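You operate a simulated robot arm through the tools that you are given. There is no shell and no other tool.

You run a simulated robot arm. Do the job below in one go: nothing can be reset, and whatever is moved stays where it is left.

Task
Try both grey sleeves in the test plate and bin them by the result.
Fine: what drops into the slot goes in the done bin, what stays on the rim in the redo bin.

The check looks at the end state, three seconds after you hand in, the way a careful person would. Anything else that was tipped, shoved, dropped, spilled or broken makes it a failure.

Robot
A 6-joint arm with a two-finger parallel gripper, fixed in place. Base frame: the origin is at the foot of the arm, x ahead of it, y to its left, z up; the work surface is at about z = 88. Readings come in cm, rad, newtons and seconds.
With the tool pointing down near the work surface it reaches from about 24 to 64 cm from the base axis. Its first joint turns from -1.152 to 1.152 rad. Payload 2.7 kg.
The tool frame sits at the grasp point between the pads (the TCP): z along the fingers, y along the line on which they close. The tips reach 2.3 cm beyond it. The gripper opens to 9.4 cm. The fingers are 3.8 cm wide and 1 cm thick; the gripper's body (5.4 by 9.6 cm) begins 3.9 cm behind the TCP.
Orientation is that of the tool frame in the base frame, as [roll, pitch, yaw] about the fixed x, y, z axes, in that order (R = Rz(yaw) Ry(pitch) Rx(roll)). With the fingers straight down and closing along the base's y, the tool's x points along the base's -x, its y along +y and its z along -z.

Tools
- The arm moves only by the tool drive_tool. Its argument "deltas" is a list of rows, each a list of 7 numbers: the turn, a rotation vector about the base's x, y, z in units of 45 degrees (1.0 is 45 degrees), then the shift along the base's x, y, z in units of 250 mm (1.0 is 250 mm), then the opening, from 0 (shut) to 1 (fully open). In form: [[wx, wy, wz, dx, dy, dz, grip], ...]. A call has 1 to 20 rows; each row is the pose to reach, as a shift and turn from the pose commanded when the call began. A call with a number of a shift or a turn outside -1 to 1 is refused whole. A row lasts 0.2 s, in which the tool goes at most 5 cm and 0.15 rad; a call with a longer step from one row to the next is refused whole, and so is a gripper value outside its range. A pose out of reach is approached as far as the arm can. The call stops where the force on the tool passes 40 N (or 10 N more than at its start, if that is more) or the arm is blocked; 0.2 s more then pass. The fingers move at their own pace (about 4.5 cm/s each) and stop on an object; they squeeze with about 28 N. The grip force told is the motor's: it shows also when the fingers shut on nothing. Time passes only in rows, and 0.2 s behind the last, so rows that repeat a pose let the fingers close. It gives the time, the measured TCP pose, the force on the tool (base axes), the opening and the grip force at its end, in the units of the frame above (readings bear some noise), with the torque about the TCP (base axes, N m) and any sound that the robot's microphone picked up.
- Cameras (640 x 400 px; columns grow to the right, rows downward): "scene" is fixed at [7.53, -43.74, 139.38]; the picture's right is [0.74, -0.68, 0.00], its down [-0.45, -0.49, -0.74] and it looks along [0.50, 0.55, -0.67] (base axes); focal length 323 px, centre (320, 200). "wrist" rides on the gripper at [8.6, 1.6, -7.5] in the tool frame; the picture's right is [-0.18, 0.98, 0.00], its down [-0.58, -0.11, -0.81] and it looks along [-0.79, -0.15, 0.59] (tool axes); focal length 243 px, centre (320, 200). There is no depth. A picture from a camera that has moved, and an enlarged one, comes with that camera's place and axes in the base frame and with its lens.
- capture(camera): a new picture of that camera. It takes no simulated time.
- inspect(camera, box): a new picture of the part [left, top, right, bottom] of that camera's present view, enlarged. It takes no simulated time.
- finish_job(): hands the job in; it is judged then, once.

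Places have to be worked out from the pictures, the camera data and where the tool is seen. Open the gripper and draw the arm clear of the work before you hand the job in, unless the task says otherwise.

The tools are called after ">>>" as name(argument=value, ...) on one line, values as JSON. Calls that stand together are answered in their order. drive_tool: Moves the arm, as the interface text tells. Its arguments: {"type":"object","properties":{"deltas":{"type":"array","items":{"type":"array","items":{"type":"number"}}}},"required":["deltas"]} The other tools are called the same way: capture (camera) takes a picture; inspect (camera, box) takes an enlarged picture of a part of a camera's view; finish_job () hands the job in.

At the start:

```text
t: 0.0
position: [45.27, -9.14, 114.41]
orientation: [3.141, 0.001, 3.141]
ft_force: [-0.4, 0.2, 0.0]
moment: [0.01, 0.02, 0.02]
width: 9.39
finger_force: 0.1
```

scene: 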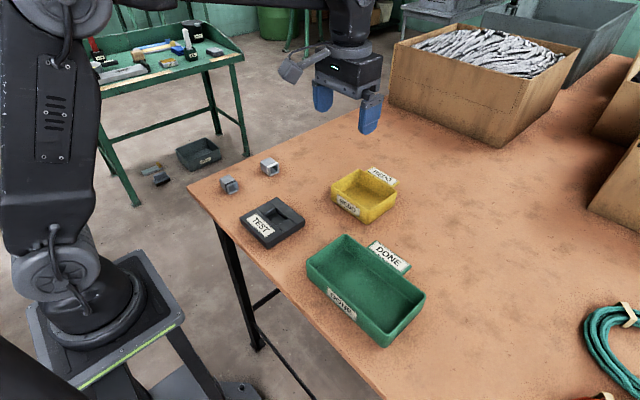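
wrist: 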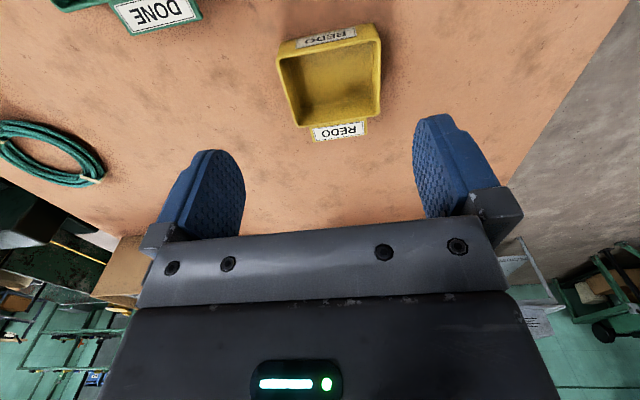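

I'll take enlarged pictures of the sleeves, test plate and bins to locate them.

>>> inspect(camera="scene", box=[200, 140, 320, 260])

>>> inspect(camera="scene", box=[290, 150, 440, 350])

```text
3.33 times, centred on (260, 200) of scene
camera zoom: at [7.53, -43.74, 139.38], right [0.74, -0.68, 0.0], down [-0.45, -0.49, -0.74], along [0.5, 0.55, -0.67], focal length 1077 px, centre (520, 200)
```

zoom: 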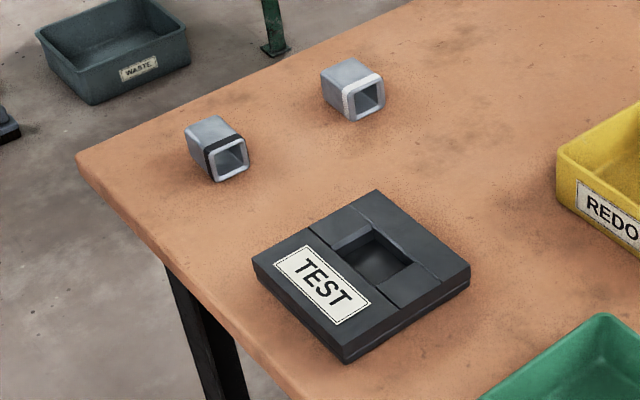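

```text
2.00 times, centred on (365, 250) of scene
camera zoom: at [7.53, -43.74, 139.38], right [0.74, -0.68, 0.0], down [-0.45, -0.49, -0.74], along [0.5, 0.55, -0.67], focal length 646 px, centre (230, 100)
```

zoom: 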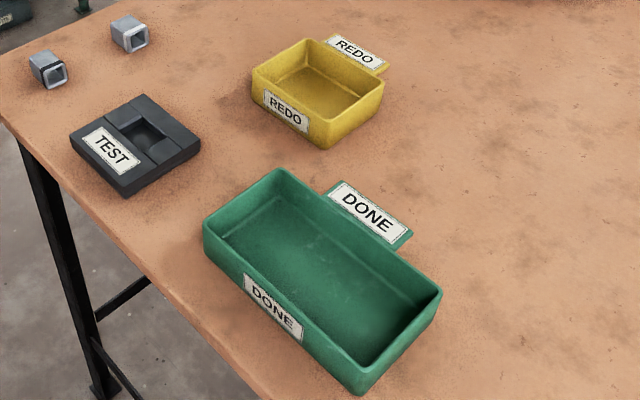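

The plate looks about 10x10 cm around (32.8, -0.8), with the sleeves near (32, 16) and (44, 15.5). I'll move the wrist camera over them for a closer view, staying high.

>>> drive_tool(deltas=[[0, 0, 0, -0.1, 0.1, -0.03, 1], [0, 0, 0, -0.2, 0.2, -0.06, 1], [0, 0, 0, -0.3, 0.3, -0.09, 1], [0, 0, 0, -0.4, 0.4, -0.12, 1], [0, 0, 0, -0.5, 0.5, -0.15, 1], [0, 0, 0, -0.53, 0.56, -0.176, 1], [0, 0, 0, -0.53, 0.56, -0.176, 1]])

>>> capture(camera="wrist")

>>> capture(camera="scene")

```text
t: 1.6
position: [31.95, 4.85, 109.98]
orientation: [3.141, 0.003, 3.14]
ft_force: [0.2, 0.3, -0.5]
moment: [-0.05, -0.01, -0.01]
width: 9.41
finger_force: 0.0
```

```text
taken
camera wrist: at [23.27, 6.59, 117.32], right [0.18, 0.98, 0.0], down [0.58, -0.11, 0.81], along [0.79, -0.15, -0.59], focal length 243 px, centre (320, 200)
```

wrist: 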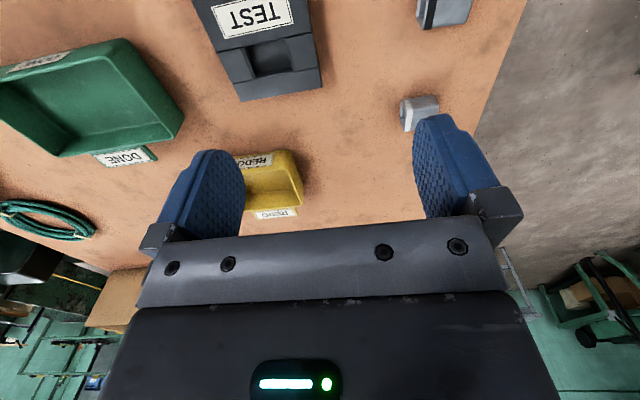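

```text
taken
```

scene: 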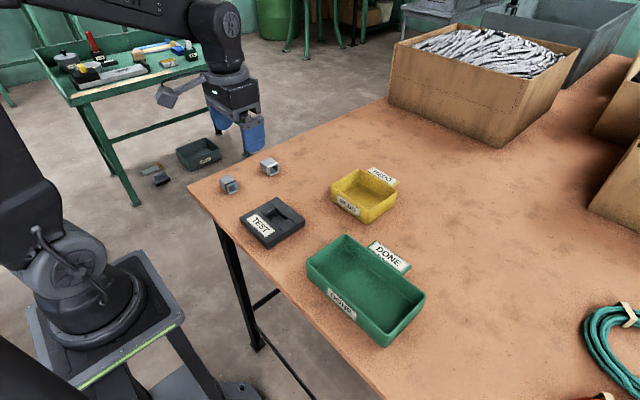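

The plate and both sleeves are in the wrist view; I'll enlarge those parts.

>>> inspect(camera="wrist", box=[180, 0, 340, 110])

>>> inspect(camera="wrist", box=[370, 0, 530, 140])

>>> inspect(camera="scene", box=[230, 185, 320, 255])

>>> inspect(camera="scene", box=[210, 145, 290, 205])

```text
3.64 times, centred on (260, 55) of wrist
camera zoom: at [23.27, 6.59, 117.32], right [0.18, 0.98, 0.0], down [0.58, -0.11, 0.81], along [0.79, -0.15, -0.59], focal length 882 px, centre (538, 727)
```

zoom: 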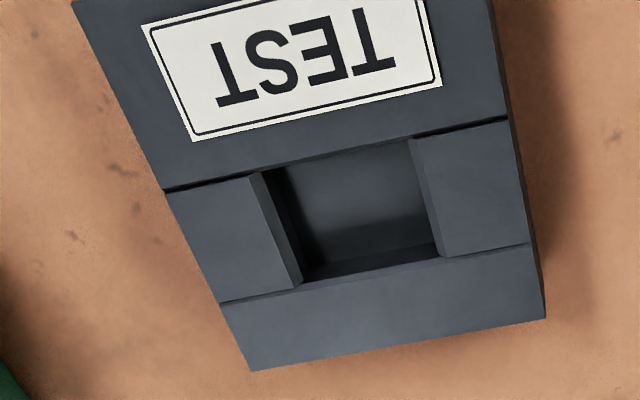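

```text
2.86 times, centred on (450, 70) of wrist
camera zoom: at [23.27, 6.59, 117.32], right [0.18, 0.98, 0.0], down [0.58, -0.11, 0.81], along [0.79, -0.15, -0.59], focal length 693 px, centre (-51, 571)
```

zoom: 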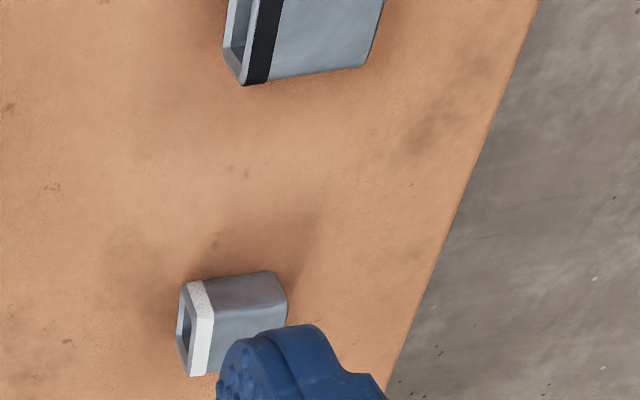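

```text
5.71 times, centred on (275, 220) of scene
camera zoom: at [7.53, -43.74, 139.38], right [0.74, -0.68, 0.0], down [-0.45, -0.49, -0.74], along [0.5, 0.55, -0.67], focal length 1847 px, centre (577, 86)
```

zoom: 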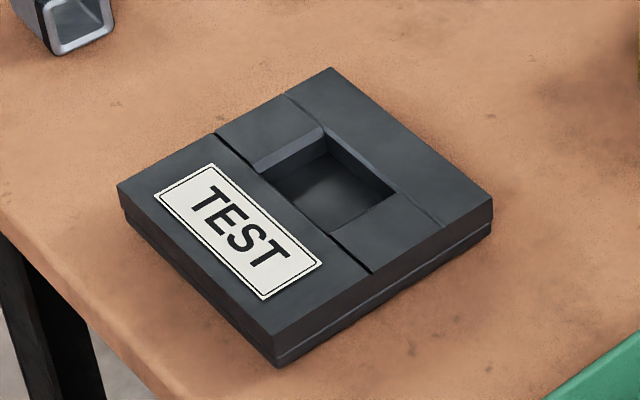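

```text
6.67 times, centred on (250, 175) of scene
camera zoom: at [7.53, -43.74, 139.38], right [0.74, -0.68, 0.0], down [-0.45, -0.49, -0.74], along [0.5, 0.55, -0.67], focal length 2155 px, centre (787, 367)
```

zoom: 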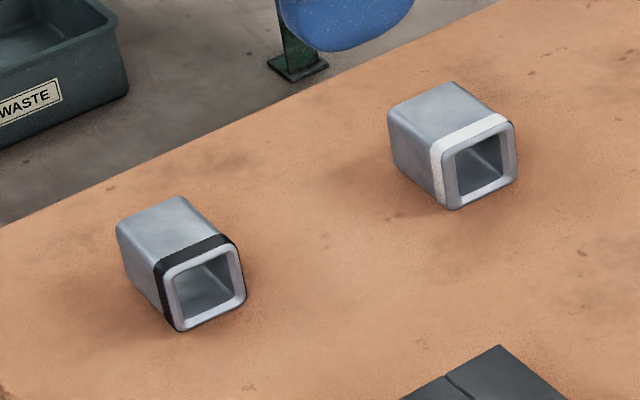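

The slot appears to span x≈32.5–35.8 and y≈-3.3 to 1.4 with bevels on its ±y sides. I'll move the wrist over the sleeves to measure their size and pose.

>>> drive_tool(deltas=[[0, 0, 0, -0.02, 0.12, -0.02, 1], [0, 0, 0, -0.04, 0.24, -0.04, 1], [0, 0, 0, -0.06, 0.36, -0.06, 1], [0, 0, 0, -0.08, 0.448, -0.08, 1], [0, 0, 0, -0.08, 0.448, -0.08, 1]])

>>> capture(camera="wrist")

>>> inspect(camera="wrist", box=[240, 0, 420, 110])

>>> inspect(camera="wrist", box=[240, 90, 420, 200])

```text
t: 2.8
position: [29.78, 16.1, 107.98]
orientation: [-3.14, 0.001, 3.14]
ft_force: [0.2, -1.3, 0.0]
moment: [0.04, -0.02, 0.02]
width: 9.42
finger_force: 0.1
```

```text
taken
camera wrist: at [21.24, 17.74, 115.29], right [0.18, 0.98, 0.0], down [0.58, -0.11, 0.81], along [0.79, -0.15, -0.59], focal length 243 px, centre (320, 200)
```

wrist: 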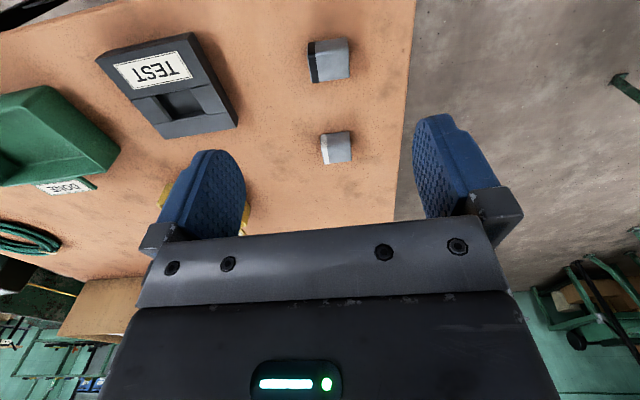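

```text
3.56 times, centred on (330, 55) of wrist
camera zoom: at [21.24, 17.74, 115.29], right [0.18, 0.98, 0.0], down [0.58, -0.11, 0.81], along [0.79, -0.15, -0.59], focal length 863 px, centre (284, 716)
```

zoom: 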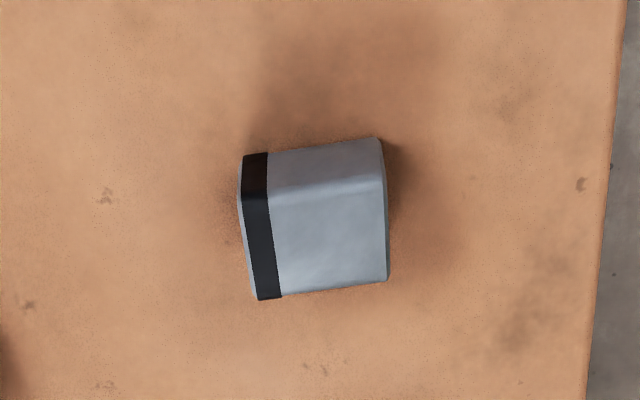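

```text
3.56 times, centred on (330, 145) of wrist
camera zoom: at [21.24, 17.74, 115.29], right [0.18, 0.98, 0.0], down [0.58, -0.11, 0.81], along [0.79, -0.15, -0.59], focal length 863 px, centre (284, 396)
```

zoom: 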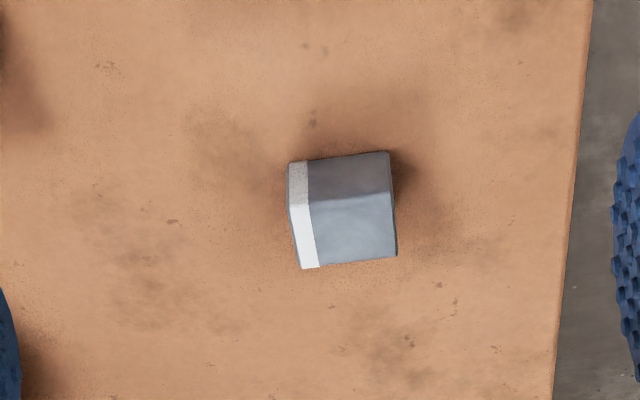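

Both sleeves measure about 2.8 × 2.8 × 3.9 cm, lying with their axis along y: black-band at about (32.6, 16.5), white-band at about (44.3, 15.85). The slot takes them lying in that same direction, so I'll turn the tool +90° to grip across x, staying high.

>>> drive_tool(deltas=[[0, 0, 0.167, 0.02, 0, 0, 1], [0, 0, 0.333, 0.04, 0, 0, 1], [0, 0, 0.5, 0.06, 0, 0, 1], [0, 0, 0.667, 0.08, 0, 0, 1], [0, 0, 0.833, 0.1, 0, 0, 1], [0, 0, 1, 0.112, 0.016, 0, 1], [0, 0, 1, 0.112, 0.016, 0, 1]])

>>> drive_tool(deltas=[[0, 0, 0.167, 0, 0, 0, 1], [0, 0, 0.333, 0, 0, 0, 1], [0, 0, 0.5, 0, 0, 0, 1], [0, 0, 0.667, 0, 0, 0, 1], [0, 0, 0.833, 0, 0, 0, 1], [0, 0, 1, 0, 0, 0, 1], [0, 0, 1, 0, 0, 0, 1], [0, 0, 1, 0, 0, 0, 1]])

>>> capture(camera="wrist")

>>> capture(camera="scene")

```text
t: 4.4
position: [32.83, 16.5, 107.9]
orientation: [3.141, 0.001, -2.355]
ft_force: [0.2, -0.4, 0.7]
moment: [0.0, -0.02, -0.01]
width: 9.4
finger_force: 0.0
```

```text
t: 6.2
position: [32.67, 16.5, 107.89]
orientation: [-3.14, 0.0, -1.571]
ft_force: [0.4, -0.5, -0.1]
moment: [0.04, 0.0, -0.02]
width: 9.38
finger_force: 0.0
```

```text
taken
camera wrist: at [31.11, 7.92, 115.3], right [-0.98, 0.18, 0.0], down [0.11, 0.58, 0.81], along [0.15, 0.79, -0.59], focal length 243 px, centre (320, 200)
```

wrist: 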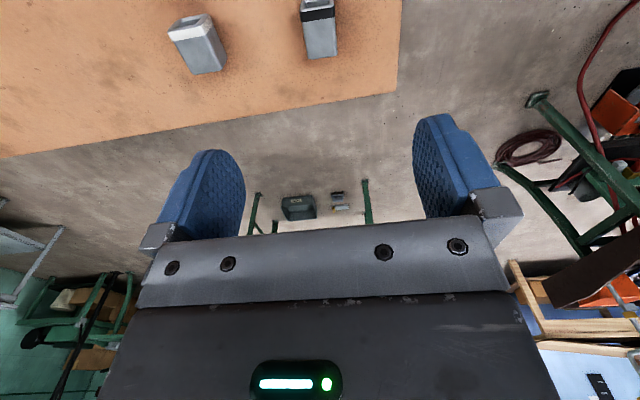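

```text
taken
```

scene: 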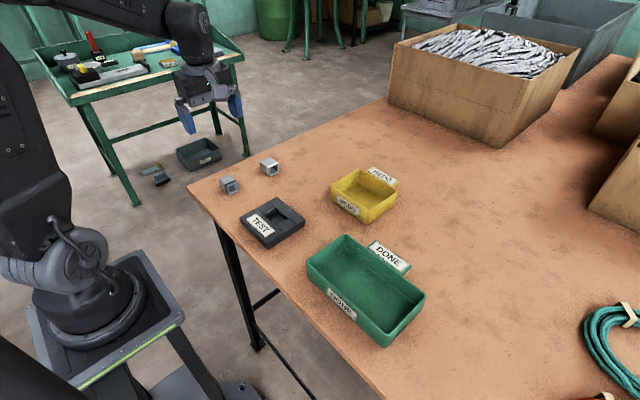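

The rotation worked. I'll enlarge the view to check each sleeve's yaw and position.

>>> inspect(camera="wrist", box=[270, 0, 370, 80])

>>> inspect(camera="wrist", box=[150, 0, 250, 80])

```text
5.00 times, centred on (320, 40) of wrist
camera zoom: at [31.11, 7.92, 115.3], right [-0.98, 0.18, 0.0], down [0.11, 0.58, 0.81], along [0.15, 0.79, -0.59], focal length 1213 px, centre (320, 1000)
```

zoom: 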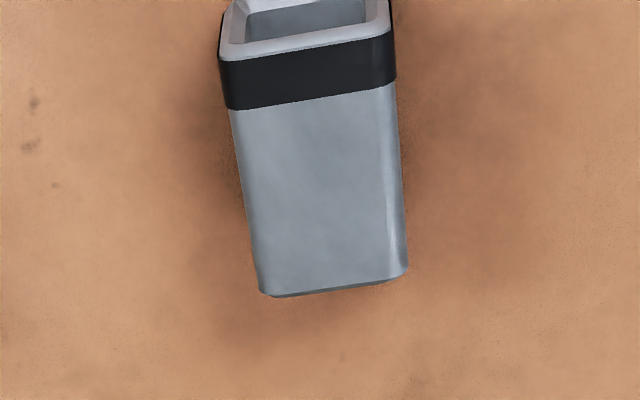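

```text
5.00 times, centred on (200, 40) of wrist
camera zoom: at [31.11, 7.92, 115.3], right [-0.98, 0.18, 0.0], down [0.11, 0.58, 0.81], along [0.15, 0.79, -0.59], focal length 1213 px, centre (920, 1000)
```

zoom: 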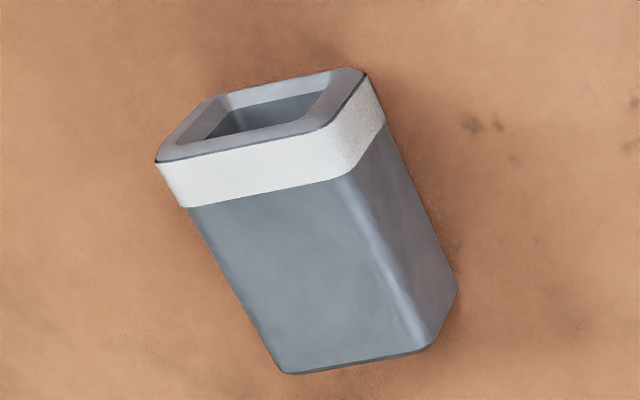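

Black-band sleeve centre is at about (32.65, 16.45), aligned within a couple of degrees, and the jaws are centred on it. I'll descend so the fingers straddle its upper half.

>>> drive_tool(deltas=[[0, 0, 0, 0, 0, -0.15, 1], [0, 0, 0, 0, 0, -0.3, 1], [0, 0, 0, 0, 0, -0.43, 1], [0, 0, 0, 0, 0, -0.53, 1], [0, 0, 0, 0, 0, -0.6, 1], [0, 0, 0, 0, 0, -0.64, 1], [0, 0, 0, 0, 0, -0.64, 1]])

>>> capture(camera="wrist")

>>> inspect(camera="scene", box=[190, 120, 310, 210])

```text
t: 7.8
position: [32.66, 16.61, 91.87]
orientation: [3.141, 0.002, -1.57]
ft_force: [0.6, -0.4, 0.1]
moment: [0.0, 0.01, 0.02]
width: 9.38
finger_force: 0.1
```

```text
taken
camera wrist: at [31.12, 7.93, 99.33], right [-0.98, 0.18, 0.0], down [0.11, 0.58, 0.81], along [0.15, 0.79, -0.59], focal length 243 px, centre (320, 200)
```

wrist: 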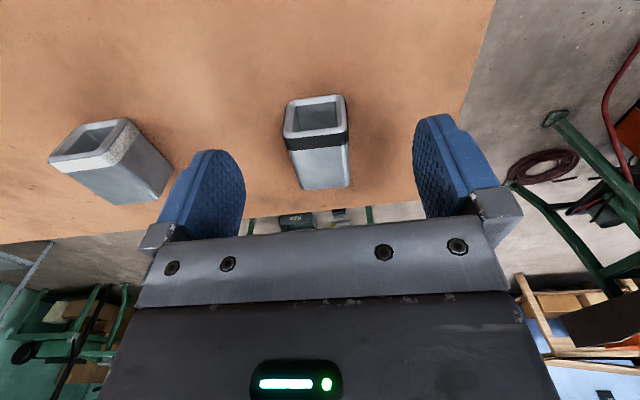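

```text
4.44 times, centred on (250, 165) of scene
camera zoom: at [7.53, -43.74, 139.38], right [0.74, -0.68, 0.0], down [-0.45, -0.49, -0.74], along [0.5, 0.55, -0.67], focal length 1436 px, centre (631, 356)
```

zoom: 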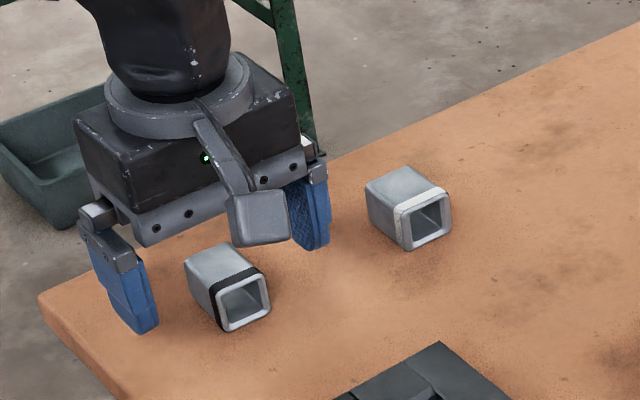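

The fingers straddle the black-band sleeve, clear of the white one. I'll close on it.

>>> drive_tool(deltas=[[0, 0, 0, 0, 0, 0, 0.8], [0, 0, 0, 0, 0, 0, 0.6], [0, 0, 0, 0, 0, 0, 0.4], [0, 0, 0, 0, 0, 0, 0.2], [0, 0, 0, 0, 0, 0, 0], [0, 0, 0, 0, 0, 0, 0], [0, 0, 0, 0, 0, 0, 0], [0, 0, 0, 0, 0, 0, 0]])

>>> capture(camera="wrist")

```text
t: 9.6
position: [32.7, 16.49, 91.91]
orientation: [3.14, 0.002, -1.57]
ft_force: [-0.2, -0.1, 0.8]
moment: [-0.04, 0.04, 0.01]
width: 2.82
finger_force: 28.0
```

```text
taken
camera wrist: at [31.12, 7.93, 99.36], right [-0.98, 0.18, 0.0], down [0.11, 0.58, 0.81], along [0.15, 0.79, -0.59], focal length 243 px, centre (320, 200)
```

wrist: 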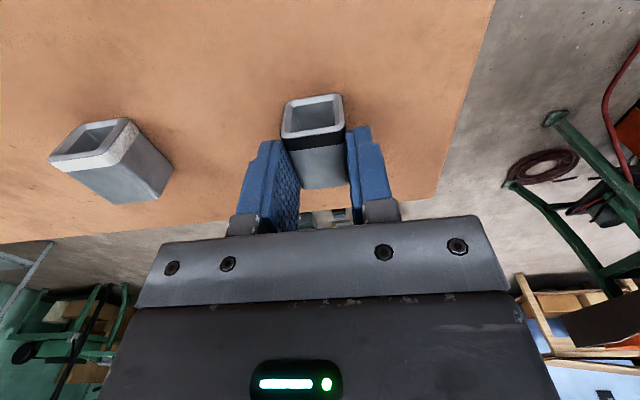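

Gripped at 2.82 cm. I'll lift, carry it over the plate and hover to check alignment.

>>> drive_tool(deltas=[[0, 0, 0, 0, 0, 0.08, 0], [0, 0, 0, 0, 0, 0.2, 0], [0, 0, 0, 0, 0, 0.3, 0], [0, 0, 0, 0.01, -0.12, 0.32, 0], [0, 0, 0, 0.02, -0.26, 0.32, 0], [0, 0, 0, 0.03, -0.4, 0.32, 0], [0, 0, 0, 0.045, -0.54, 0.32, 0], [0, 0, 0, 0.056, -0.66, 0.3, 0], [0, 0, 0, 0.056, -0.696, 0.28, 0], [0, 0, 0, 0.056, -0.696, 0.28, 0]])

>>> capture(camera="wrist")

>>> inspect(camera="scene", box=[220, 140, 340, 260])

```text
t: 11.8
position: [34.28, -0.97, 98.86]
orientation: [-3.141, 0.001, -1.571]
ft_force: [0.0, -0.3, 0.1]
moment: [-0.01, 0.02, 0.02]
width: 2.85
finger_force: 28.0
```

```text
taken
camera wrist: at [32.53, -9.5, 106.27], right [-0.98, 0.18, 0.0], down [0.11, 0.58, 0.81], along [0.15, 0.79, -0.59], focal length 243 px, centre (320, 200)
```

wrist: 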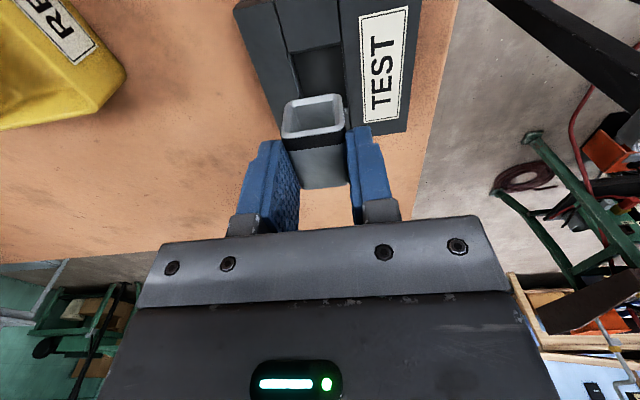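

```text
3.33 times, centred on (280, 200) of scene
camera zoom: at [7.53, -43.74, 139.38], right [0.74, -0.68, 0.0], down [-0.45, -0.49, -0.74], along [0.5, 0.55, -0.67], focal length 1077 px, centre (453, 200)
```

zoom: 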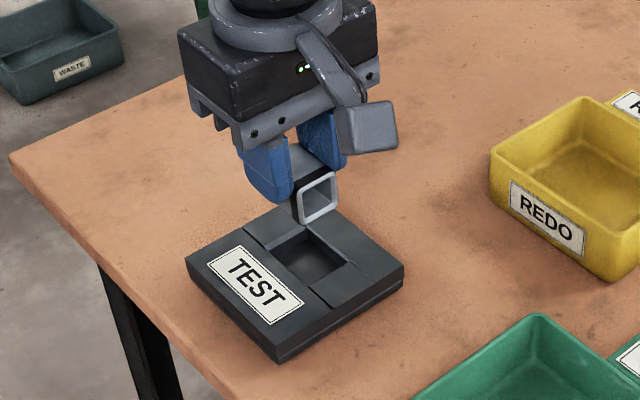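

Hovering above the plate; I'll enlarge the wrist view to measure slot edges relative to the held sleeve.

>>> inspect(camera="wrist", box=[225, 0, 425, 125])

```text
3.20 times, centred on (325, 62) of wrist
camera zoom: at [32.53, -9.5, 106.27], right [-0.98, 0.18, 0.0], down [0.11, 0.58, 0.81], along [0.15, 0.79, -0.59], focal length 776 px, centre (304, 640)
```

zoom: 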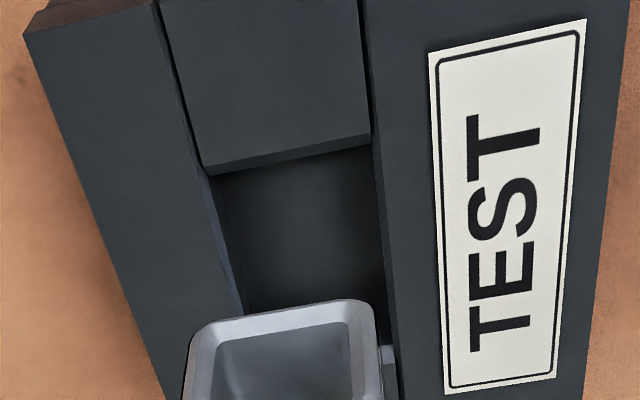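

Slot edges work out at x≈32.42–35.65 (centre ≈34.05) with y centre ≈-0.93; the held sleeve is centred within 0.1 cm. I'll trim x slightly and lower to just above the rim.

>>> drive_tool(deltas=[[0, 0, 0, -0.0026, 0.001, -0.05, 0], [0, 0, 0, -0.0026, 0.001, -0.1, 0], [0, 0, 0, -0.0026, 0.001, -0.14, 0], [0, 0, 0, -0.0026, 0.001, -0.17, 0], [0, 0, 0, -0.0026, 0.001, -0.184, 0], [0, 0, 0, -0.0026, 0.001, -0.184, 0]])

>>> inspect(camera="scene", box=[230, 170, 320, 250])

>>> inspect(camera="wrist", box=[225, 30, 425, 210])

```text
t: 13.2
position: [34.12, -0.92, 94.24]
orientation: [-3.141, 0.001, -1.571]
ft_force: [-0.3, 0.0, -0.4]
moment: [-0.03, -0.01, 0.03]
width: 2.85
finger_force: 28.2
```

```text
5.00 times, centred on (275, 210) of scene
camera zoom: at [7.53, -43.74, 139.38], right [0.74, -0.68, 0.0], down [-0.45, -0.49, -0.74], along [0.5, 0.55, -0.67], focal length 1616 px, centre (545, 150)
```

zoom: 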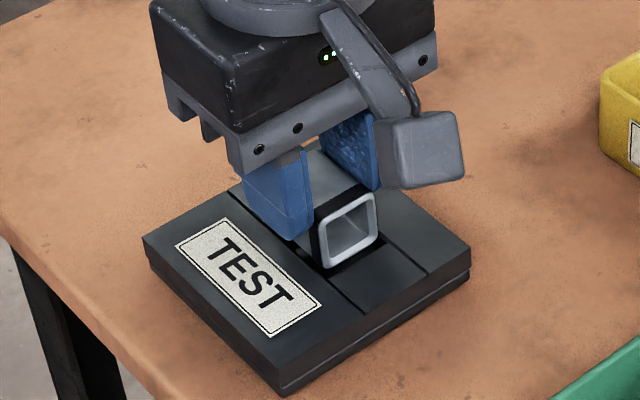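

```text
2.22 times, centred on (325, 120) of wrist
camera zoom: at [32.42, -9.48, 101.66], right [-0.98, 0.18, 0.0], down [0.11, 0.58, 0.81], along [0.15, 0.79, -0.59], focal length 539 px, centre (309, 378)
```

zoom: 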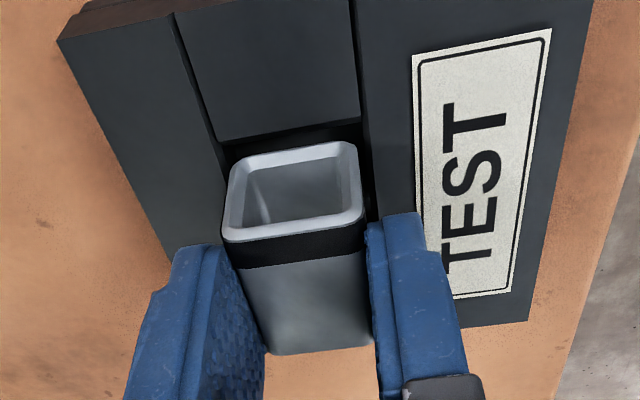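

The sleeve hovers just above the slot with gaps on both sides. I'll lower slowly in small steps, watching force.

>>> drive_tool(deltas=[[0, 0, 0, 0, 0, -0.008, 0], [0, 0, 0, 0, 0, -0.014, 0], [0, 0, 0, 0, 0, -0.02, 0], [0, 0, 0, 0, 0, -0.024, 0], [0, 0, 0, 0, 0, -0.024, 0]])

>>> inspect(camera="scene", box=[230, 170, 320, 250])

```text
t: 14.4
position: [33.96, -0.81, 93.76]
orientation: [3.141, 0.001, -1.571]
ft_force: [0.1, -0.5, -0.1]
moment: [-0.03, -0.02, -0.03]
width: 2.81
finger_force: 27.8
```

```text
5.00 times, centred on (275, 210) of scene
camera zoom: at [7.53, -43.74, 139.38], right [0.74, -0.68, 0.0], down [-0.45, -0.49, -0.74], along [0.5, 0.55, -0.67], focal length 1616 px, centre (545, 150)
```

zoom: 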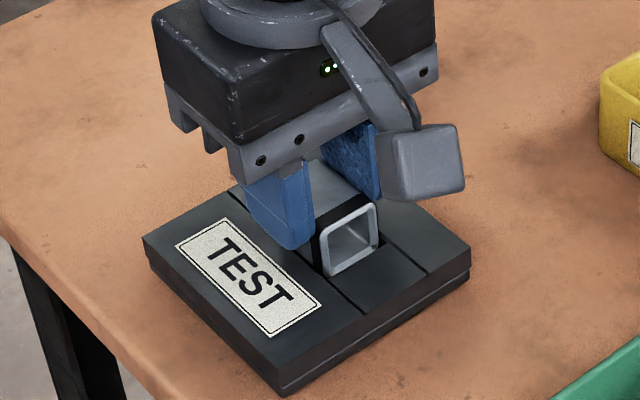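

No contact yet. I'll continue lowering in small steps.

>>> drive_tool(deltas=[[0, 0, 0, 0, 0, -0.005, 0], [0, 0, 0, 0, 0, -0.01, 0], [0, 0, 0, 0, 0, -0.014, 0], [0, 0, 0, 0, 0, -0.014, 0]])

>>> inspect(camera="scene", box=[230, 170, 320, 250])

>>> inspect(camera="wrist", box=[225, 30, 425, 210])

```text
t: 15.4
position: [34.07, -0.91, 93.45]
orientation: [-3.141, 0.003, -1.572]
ft_force: [-0.1, -1.2, 0.1]
moment: [-0.01, 0.0, -0.04]
width: 2.82
finger_force: 28.6
```

```text
5.00 times, centred on (275, 210) of scene
camera zoom: at [7.53, -43.74, 139.38], right [0.74, -0.68, 0.0], down [-0.45, -0.49, -0.74], along [0.5, 0.55, -0.67], focal length 1616 px, centre (545, 150)
```

zoom: 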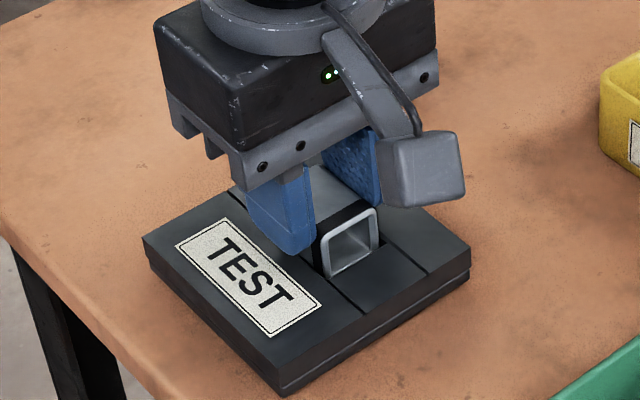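

```text
2.22 times, centred on (325, 120) of wrist
camera zoom: at [32.46, -9.45, 100.74], right [-0.98, 0.18, 0.0], down [0.11, 0.58, 0.81], along [0.15, 0.79, -0.59], focal length 539 px, centre (309, 378)
```

zoom: 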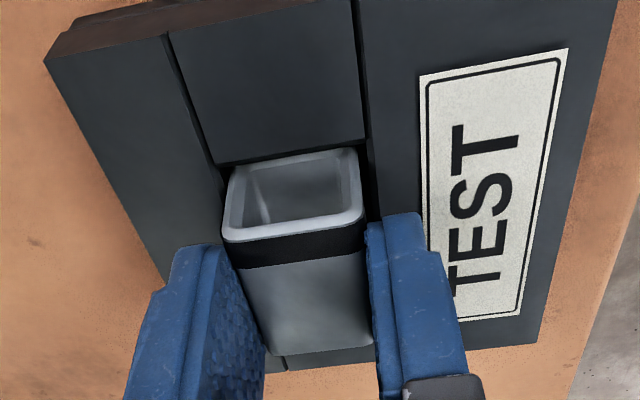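

The sleeve's bottom is entering the slot with little force. I'll release it gently here so that it drops or stays by itself.

>>> drive_tool(deltas=[[0, 0, 0, 0, 0, 0, 0.33], [0, 0, 0, 0, 0, 0, 0.4], [0, 0, 0, 0, 0, 0, 0.5], [0, 0, 0, 0, 0, 0, 0.55], [0, 0, 0, 0, 0, 0, 0.55], [0, 0, 0, 0, 0, 0, 0.55]])

>>> inspect(camera="scene", box=[230, 170, 320, 250])

>>> inspect(camera="wrist", box=[225, 30, 425, 210])

```text
t: 16.8
position: [34.04, -0.75, 93.41]
orientation: [-3.14, 0.003, -1.57]
ft_force: [0.2, -0.8, -0.5]
moment: [-0.02, 0.03, 0.03]
width: 5.14
finger_force: 0.1
```

```text
5.00 times, centred on (275, 210) of scene
camera zoom: at [7.53, -43.74, 139.38], right [0.74, -0.68, 0.0], down [-0.45, -0.49, -0.74], along [0.5, 0.55, -0.67], focal length 1616 px, centre (545, 150)
```

zoom: 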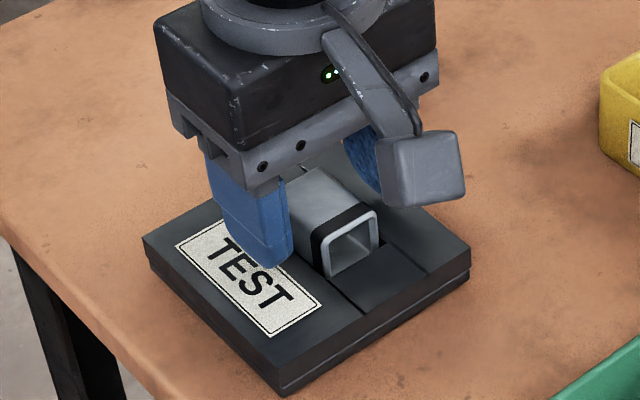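

```text
2.22 times, centred on (325, 120) of wrist
camera zoom: at [32.46, -9.45, 100.75], right [-0.98, 0.18, 0.0], down [0.11, 0.58, 0.81], along [0.15, 0.79, -0.59], focal length 539 px, centre (309, 378)
```

zoom: 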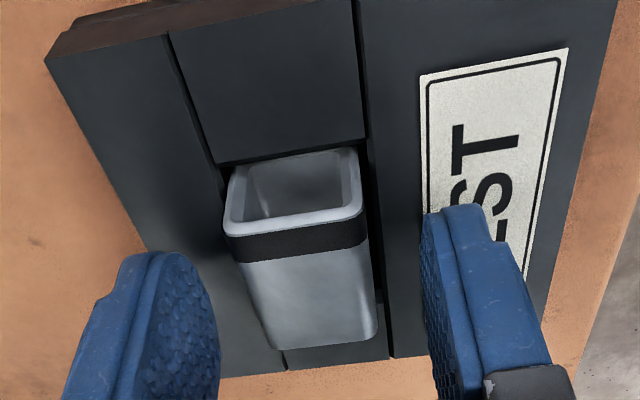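

Released. I'll rise straight up to see clearly whether it dropped or is perched.

>>> drive_tool(deltas=[[0, 0, 0, 0, 0, 0.05, 0.55], [0, 0, 0, 0, 0, 0.15, 0.6], [0, 0, 0, 0, 0, 0.3, 0.7], [0, 0, 0, 0, 0, 0.42, 0.8], [0, 0, 0, 0, 0, 0.42, 0.8]])

>>> inspect(camera="scene", box=[245, 185, 310, 240])

>>> inspect(camera="wrist", box=[250, 0, 410, 110])

```text
t: 18.0
position: [34.04, -0.97, 103.79]
orientation: [-3.141, 0.004, -1.571]
ft_force: [-0.1, -0.7, 1.5]
moment: [-0.01, 0.02, -0.07]
width: 7.5
finger_force: 0.0
```

```text
7.27 times, centred on (278, 212) of scene
camera zoom: at [7.53, -43.74, 139.38], right [0.74, -0.68, 0.0], down [-0.45, -0.49, -0.74], along [0.5, 0.55, -0.67], focal length 2350 px, centre (629, 109)
```

zoom: 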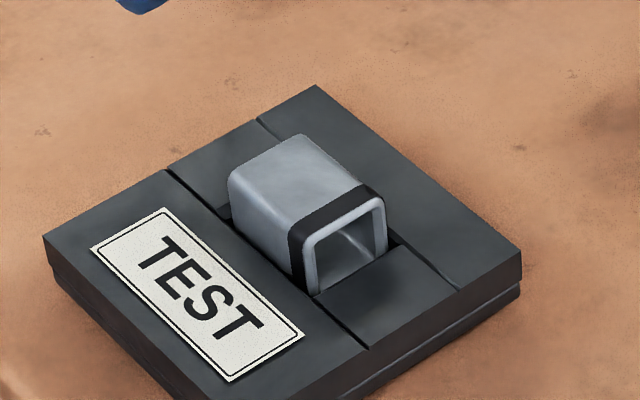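

```text
3.64 times, centred on (330, 55) of wrist
camera zoom: at [32.42, -9.53, 111.26], right [-0.98, 0.18, 0.0], down [0.11, 0.58, 0.81], along [0.15, 0.79, -0.59], focal length 882 px, centre (284, 727)
```

zoom: 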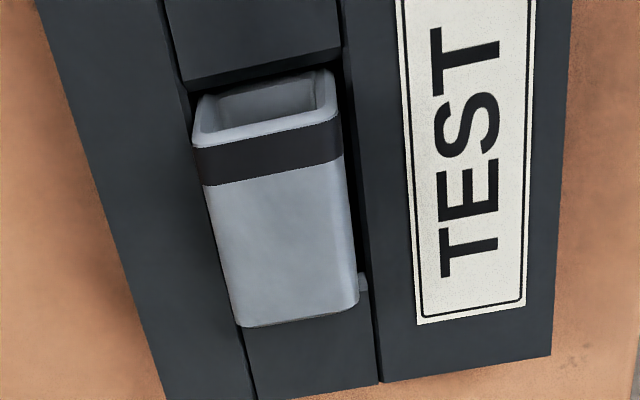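

I'll zoom tighter on the sleeve in the plate to judge whether it's seated and level.

>>> inspect(camera="scene", box=[260, 192, 300, 230])

>>> inspect(camera="wrist", box=[290, 0, 360, 50])

>>> inspect(camera="wrist", box=[290, 50, 380, 115])

```text
10.53 times, centred on (280, 211) of scene
camera zoom: at [7.53, -43.74, 139.38], right [0.74, -0.68, 0.0], down [-0.45, -0.49, -0.74], along [0.5, 0.55, -0.67], focal length 3402 px, centre (741, 84)
```

zoom: 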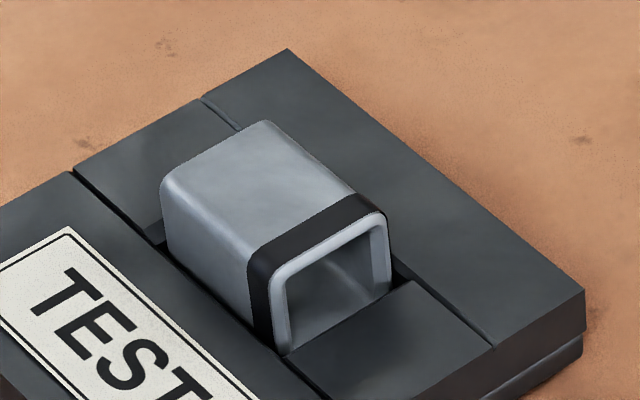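

```text
8.00 times, centred on (325, 25) of wrist
camera zoom: at [32.42, -9.53, 111.26], right [-0.98, 0.18, 0.0], down [0.11, 0.58, 0.81], along [0.15, 0.79, -0.59], focal length 1941 px, centre (280, 1600)
```

zoom: 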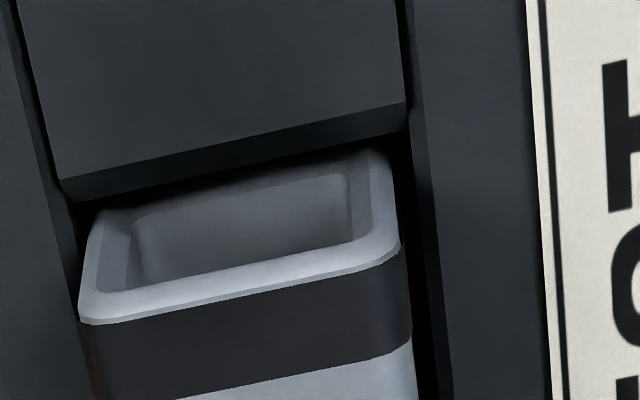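

```text
6.15 times, centred on (335, 82) of wrist
camera zoom: at [32.42, -9.53, 111.26], right [-0.98, 0.18, 0.0], down [0.11, 0.58, 0.81], along [0.15, 0.79, -0.59], focal length 1493 px, centre (228, 923)
```

zoom: 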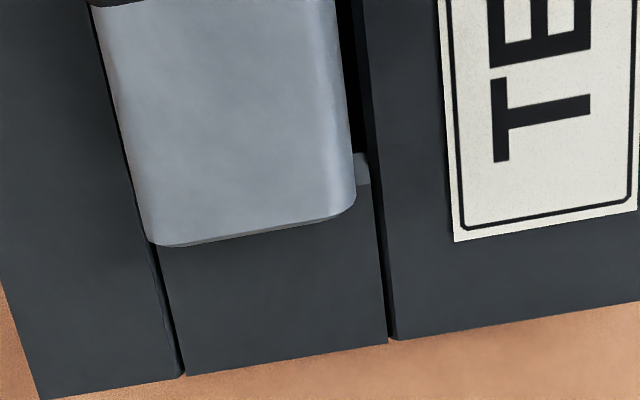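

The black-band sleeve's lower rim is below the plate's top face, and both ends come out at about the same height, so it looks dropped in: "done". I'll re-grip it with the tips kept above the plate.

>>> drive_tool(deltas=[[0, 0, 0, 0, 0, -0.15, 0.65], [0, 0, 0, 0, 0, -0.28, 0.6], [0, 0, 0, 0, 0, -0.37, 0.6], [0, 0, 0, 0, 0, -0.42, 0.6], [0, 0, 0, 0, 0, -0.438, 0.6], [0, 0, 0, 0, 0, -0.438, 0.6], [0, 0, 0, 0, 0, -0.438, 0.3], [0, 0, 0, 0, 0, -0.438, 0.2], [0, 0, 0, 0, 0, -0.438, 0], [0, 0, 0, 0, 0, -0.438, 0], [0, 0, 0, 0, 0, -0.438, 0]])

>>> inspect(camera="scene", box=[230, 170, 320, 250])

>>> capture(camera="wrist")

```text
t: 20.4
position: [34.06, -0.86, 92.93]
orientation: [3.141, 0.002, -1.571]
ft_force: [-0.9, 0.4, 0.0]
moment: [-0.02, 0.02, -0.01]
width: 2.81
finger_force: 27.8
```

```text
5.00 times, centred on (275, 210) of scene
camera zoom: at [7.53, -43.74, 139.38], right [0.74, -0.68, 0.0], down [-0.45, -0.49, -0.74], along [0.5, 0.55, -0.67], focal length 1616 px, centre (545, 150)
```

zoom: 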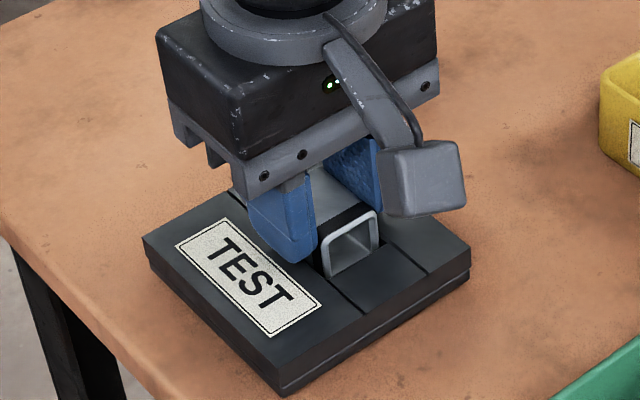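

```text
taken
camera wrist: at [32.45, -9.47, 100.29], right [-0.98, 0.18, 0.0], down [0.11, 0.58, 0.81], along [0.15, 0.79, -0.59], focal length 243 px, centre (320, 200)
```

wrist: 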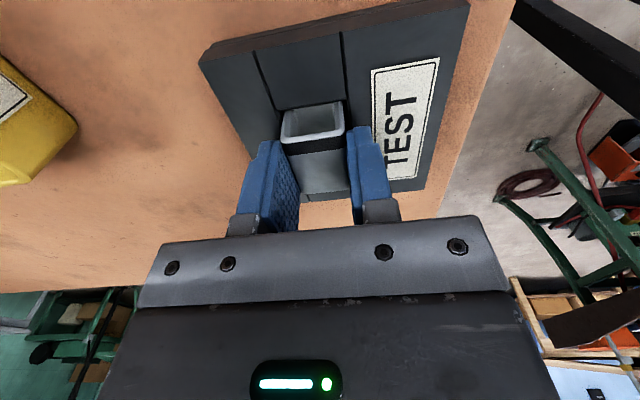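

Re-gripped at 2.81 cm. I'll lift it out and carry it over the done bin, hovering to check position.

>>> drive_tool(deltas=[[0, 0, 0, 0, 0, 0.05, 0], [0, 0, 0, 0, 0, 0.15, 0], [0, 0, 0, 0, 0, 0.3, 0], [0, 0, 0, 0, -0.1, 0.4, 0], [0, 0, 0, 0.005, -0.25, 0.42, 0], [0, 0, 0, 0.01, -0.4, 0.42, 0], [0, 0, 0, 0.018, -0.55, 0.42, 0], [0, 0, 0, 0.018, -0.7, 0.42, 0], [0, 0, 0, 0.018, -0.804, 0.42, 0], [0, 0, 0, 0.018, -0.804, 0.42, 0]])

>>> capture(camera="wrist")

>>> capture(camera="scene")

>>> inspect(camera="scene", box=[250, 190, 310, 240])

```text
t: 22.6
position: [34.48, -21.01, 103.48]
orientation: [3.142, 0.0, -1.571]
ft_force: [1.0, 0.6, 1.1]
moment: [0.01, -0.01, -0.01]
width: 2.82
finger_force: 28.4
```

```text
taken
camera wrist: at [32.86, -29.57, 110.84], right [-0.98, 0.18, 0.0], down [0.11, 0.58, 0.81], along [0.15, 0.79, -0.59], focal length 243 px, centre (320, 200)
```

wrist: 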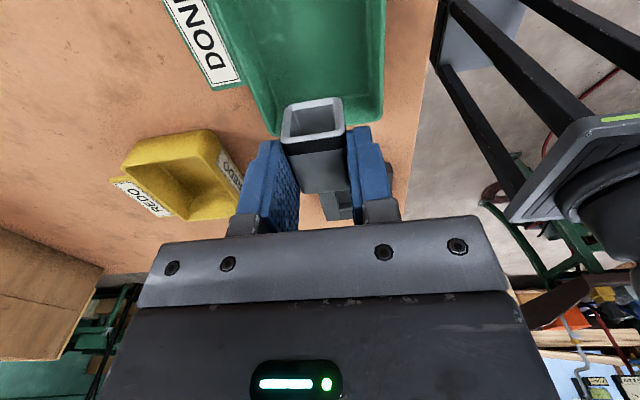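

```text
taken
```

scene: 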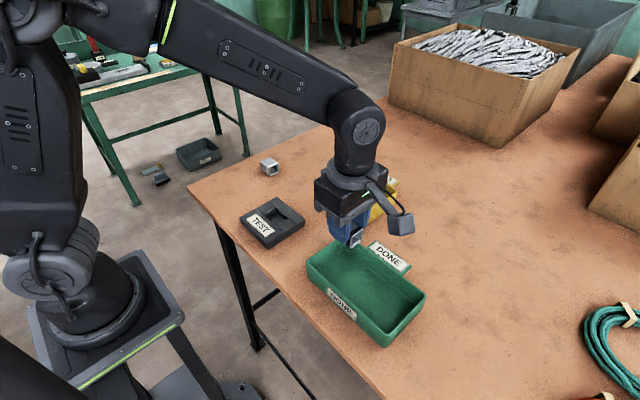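

```text
8.00 times, centred on (280, 215) of scene
camera zoom: at [7.53, -43.74, 139.38], right [0.74, -0.68, 0.0], down [-0.45, -0.49, -0.74], along [0.5, 0.55, -0.67], focal length 2586 px, centre (640, 80)
```

zoom: 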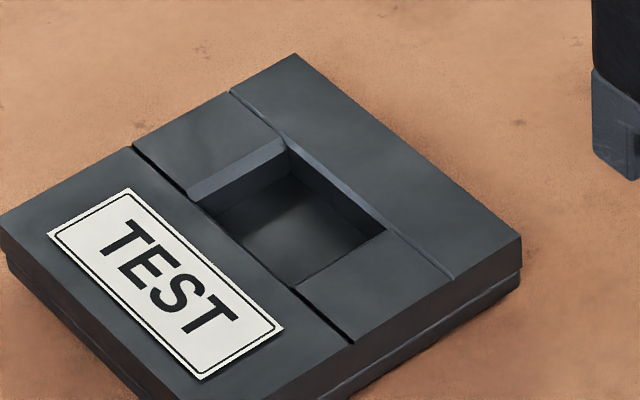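

The plate has not moved and the hover is centred over the green bin. I'll lower the black-band sleeve near the bin floor and release with a limited opening.

>>> drive_tool(deltas=[[0, 0, 0, 0.008, 0, -0.15, 0], [0, 0, 0, 0.008, 0, -0.28, 0], [0, 0, 0, 0.008, 0, -0.37, 0], [0, 0, 0, 0.008, 0, -0.41, 0], [0, 0, 0, 0.008, 0, -0.425, 0], [0, 0, 0, 0.008, 0, -0.435, 0], [0, 0, 0, 0.008, 0, -0.44, 0], [0, 0, 0, 0.008, 0, -0.44, 0]])

>>> inspect(camera="scene", box=[290, 200, 440, 350])

```text
t: 24.4
position: [34.83, -20.9, 92.38]
orientation: [-3.141, 0.001, -1.57]
ft_force: [-0.3, 0.6, -0.4]
moment: [-0.02, -0.01, 0.0]
width: 2.84
finger_force: 27.6
```

```text
2.67 times, centred on (365, 275) of scene
camera zoom: at [7.53, -43.74, 139.38], right [0.74, -0.68, 0.0], down [-0.45, -0.49, -0.74], along [0.5, 0.55, -0.67], focal length 862 px, centre (200, 0)
```

zoom: 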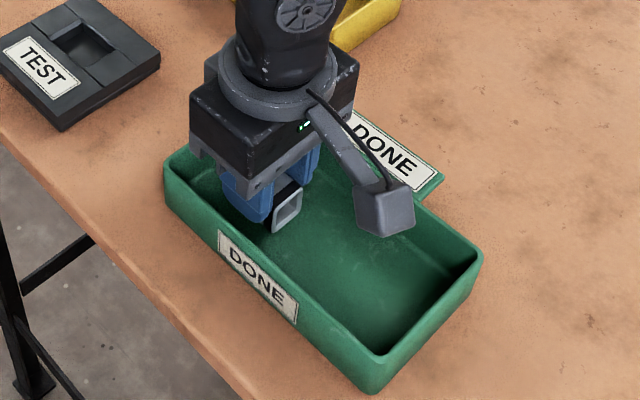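

Just above the bin floor with no contact. I'll release gently, then rise straight up.

>>> drive_tool(deltas=[[0, 0, 0, 0, 0, -0.006, 0], [0, 0, 0, 0, 0, -0.01, 0], [0, 0, 0, 0, 0, -0.01, 0.33], [0, 0, 0, 0, 0, -0.01, 0.4], [0, 0, 0, 0, 0, -0.01, 0.48], [0, 0, 0, 0, 0, -0.01, 0.48], [0, 0, 0, 0, 0, -0.01, 0.48]])

>>> drive_tool(deltas=[[0, 0, 0, 0, 0, 0.06, 0.48], [0, 0, 0, 0, 0, 0.2, 0.48], [0, 0, 0, 0, 0, 0.38, 0.48], [0, 0, 0, 0, 0, 0.5, 0.6], [0, 0, 0, 0, 0, 0.5, 0.8]])

>>> inspect(camera="scene", box=[290, 200, 440, 350])

```text
t: 26.0
position: [34.65, -21.07, 92.21]
orientation: [3.141, 0.002, -1.571]
ft_force: [-0.3, 0.6, 0.8]
moment: [0.0, 0.02, 0.01]
width: 4.5
finger_force: 0.0
```

```text
t: 27.2
position: [34.79, -21.12, 104.83]
orientation: [3.141, 0.001, -1.572]
ft_force: [0.6, -0.4, 0.6]
moment: [0.0, 0.04, 0.0]
width: 7.52
finger_force: 0.1
```

```text
2.67 times, centred on (365, 275) of scene
camera zoom: at [7.53, -43.74, 139.38], right [0.74, -0.68, 0.0], down [-0.45, -0.49, -0.74], along [0.5, 0.55, -0.67], focal length 862 px, centre (200, 0)
```

zoom: 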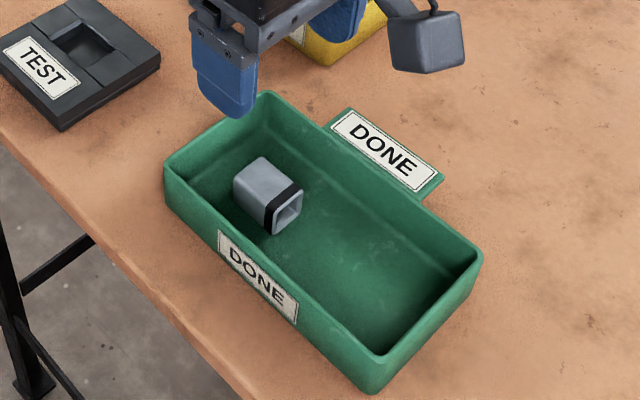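

The black sleeve sits in the done bin. Before trusting the verdict, I'll look closely at the empty slot to learn its depth and inner length.

>>> drive_tool(deltas=[[0, 0, 0, 0.01, 0.15, 0, 0.8], [0, 0, 0, 0.02, 0.32, 0, 0.9], [0, 0, 0, 0.03, 0.49, 0, 1], [0, 0, 0, 0.04, 0.66, 0, 1], [0, 0, 0, 0.04, 0.82, -0.08, 1], [0, 0, 0, 0.04, 0.92, -0.2, 1], [0, 0, 0, 0.04, 0.944, -0.27, 1], [0, 0, 0, 0.04, 0.944, -0.27, 1]])

>>> inspect(camera="wrist", box=[240, 0, 400, 100])

>>> drive_tool(deltas=[[0, 0, 0, 0, -0.07, 0, 1], [0, 0, 0, 0, -0.14, 0, 1], [0, 0, 0, 0, -0.14, 0, 1]])

>>> inspect(camera="wrist", box=[240, 30, 400, 130])

```text
t: 29.0
position: [35.74, 2.64, 97.88]
orientation: [-3.14, 0.003, -1.571]
ft_force: [-1.0, -0.6, 0.3]
moment: [0.02, 0.03, 0.0]
width: 9.42
finger_force: 0.1
```

```text
4.00 times, centred on (320, 50) of wrist
camera zoom: at [34.13, -5.93, 105.22], right [-0.98, 0.18, 0.0], down [0.11, 0.58, 0.81], along [0.15, 0.79, -0.59], focal length 970 px, centre (320, 800)
```

zoom: 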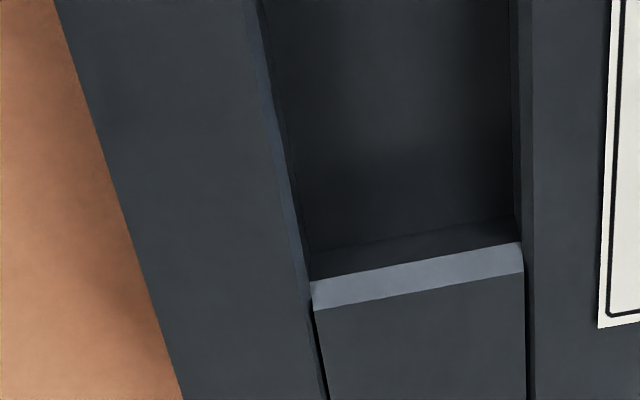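

```text
t: 29.8
position: [35.72, -0.87, 97.86]
orientation: [-3.14, 0.001, -1.571]
ft_force: [0.7, -0.7, -0.3]
moment: [0.03, -0.01, 0.01]
width: 9.42
finger_force: 0.0
```

```text
4.00 times, centred on (320, 80) of wrist
camera zoom: at [34.05, -9.5, 105.27], right [-0.98, 0.18, 0.0], down [0.11, 0.58, 0.81], along [0.15, 0.79, -0.59], focal length 970 px, centre (320, 680)
```

zoom: 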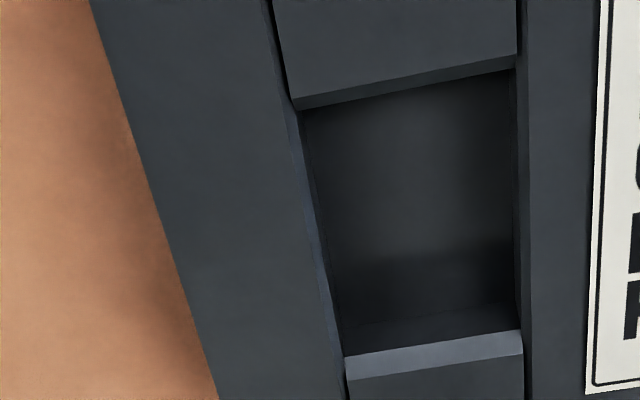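

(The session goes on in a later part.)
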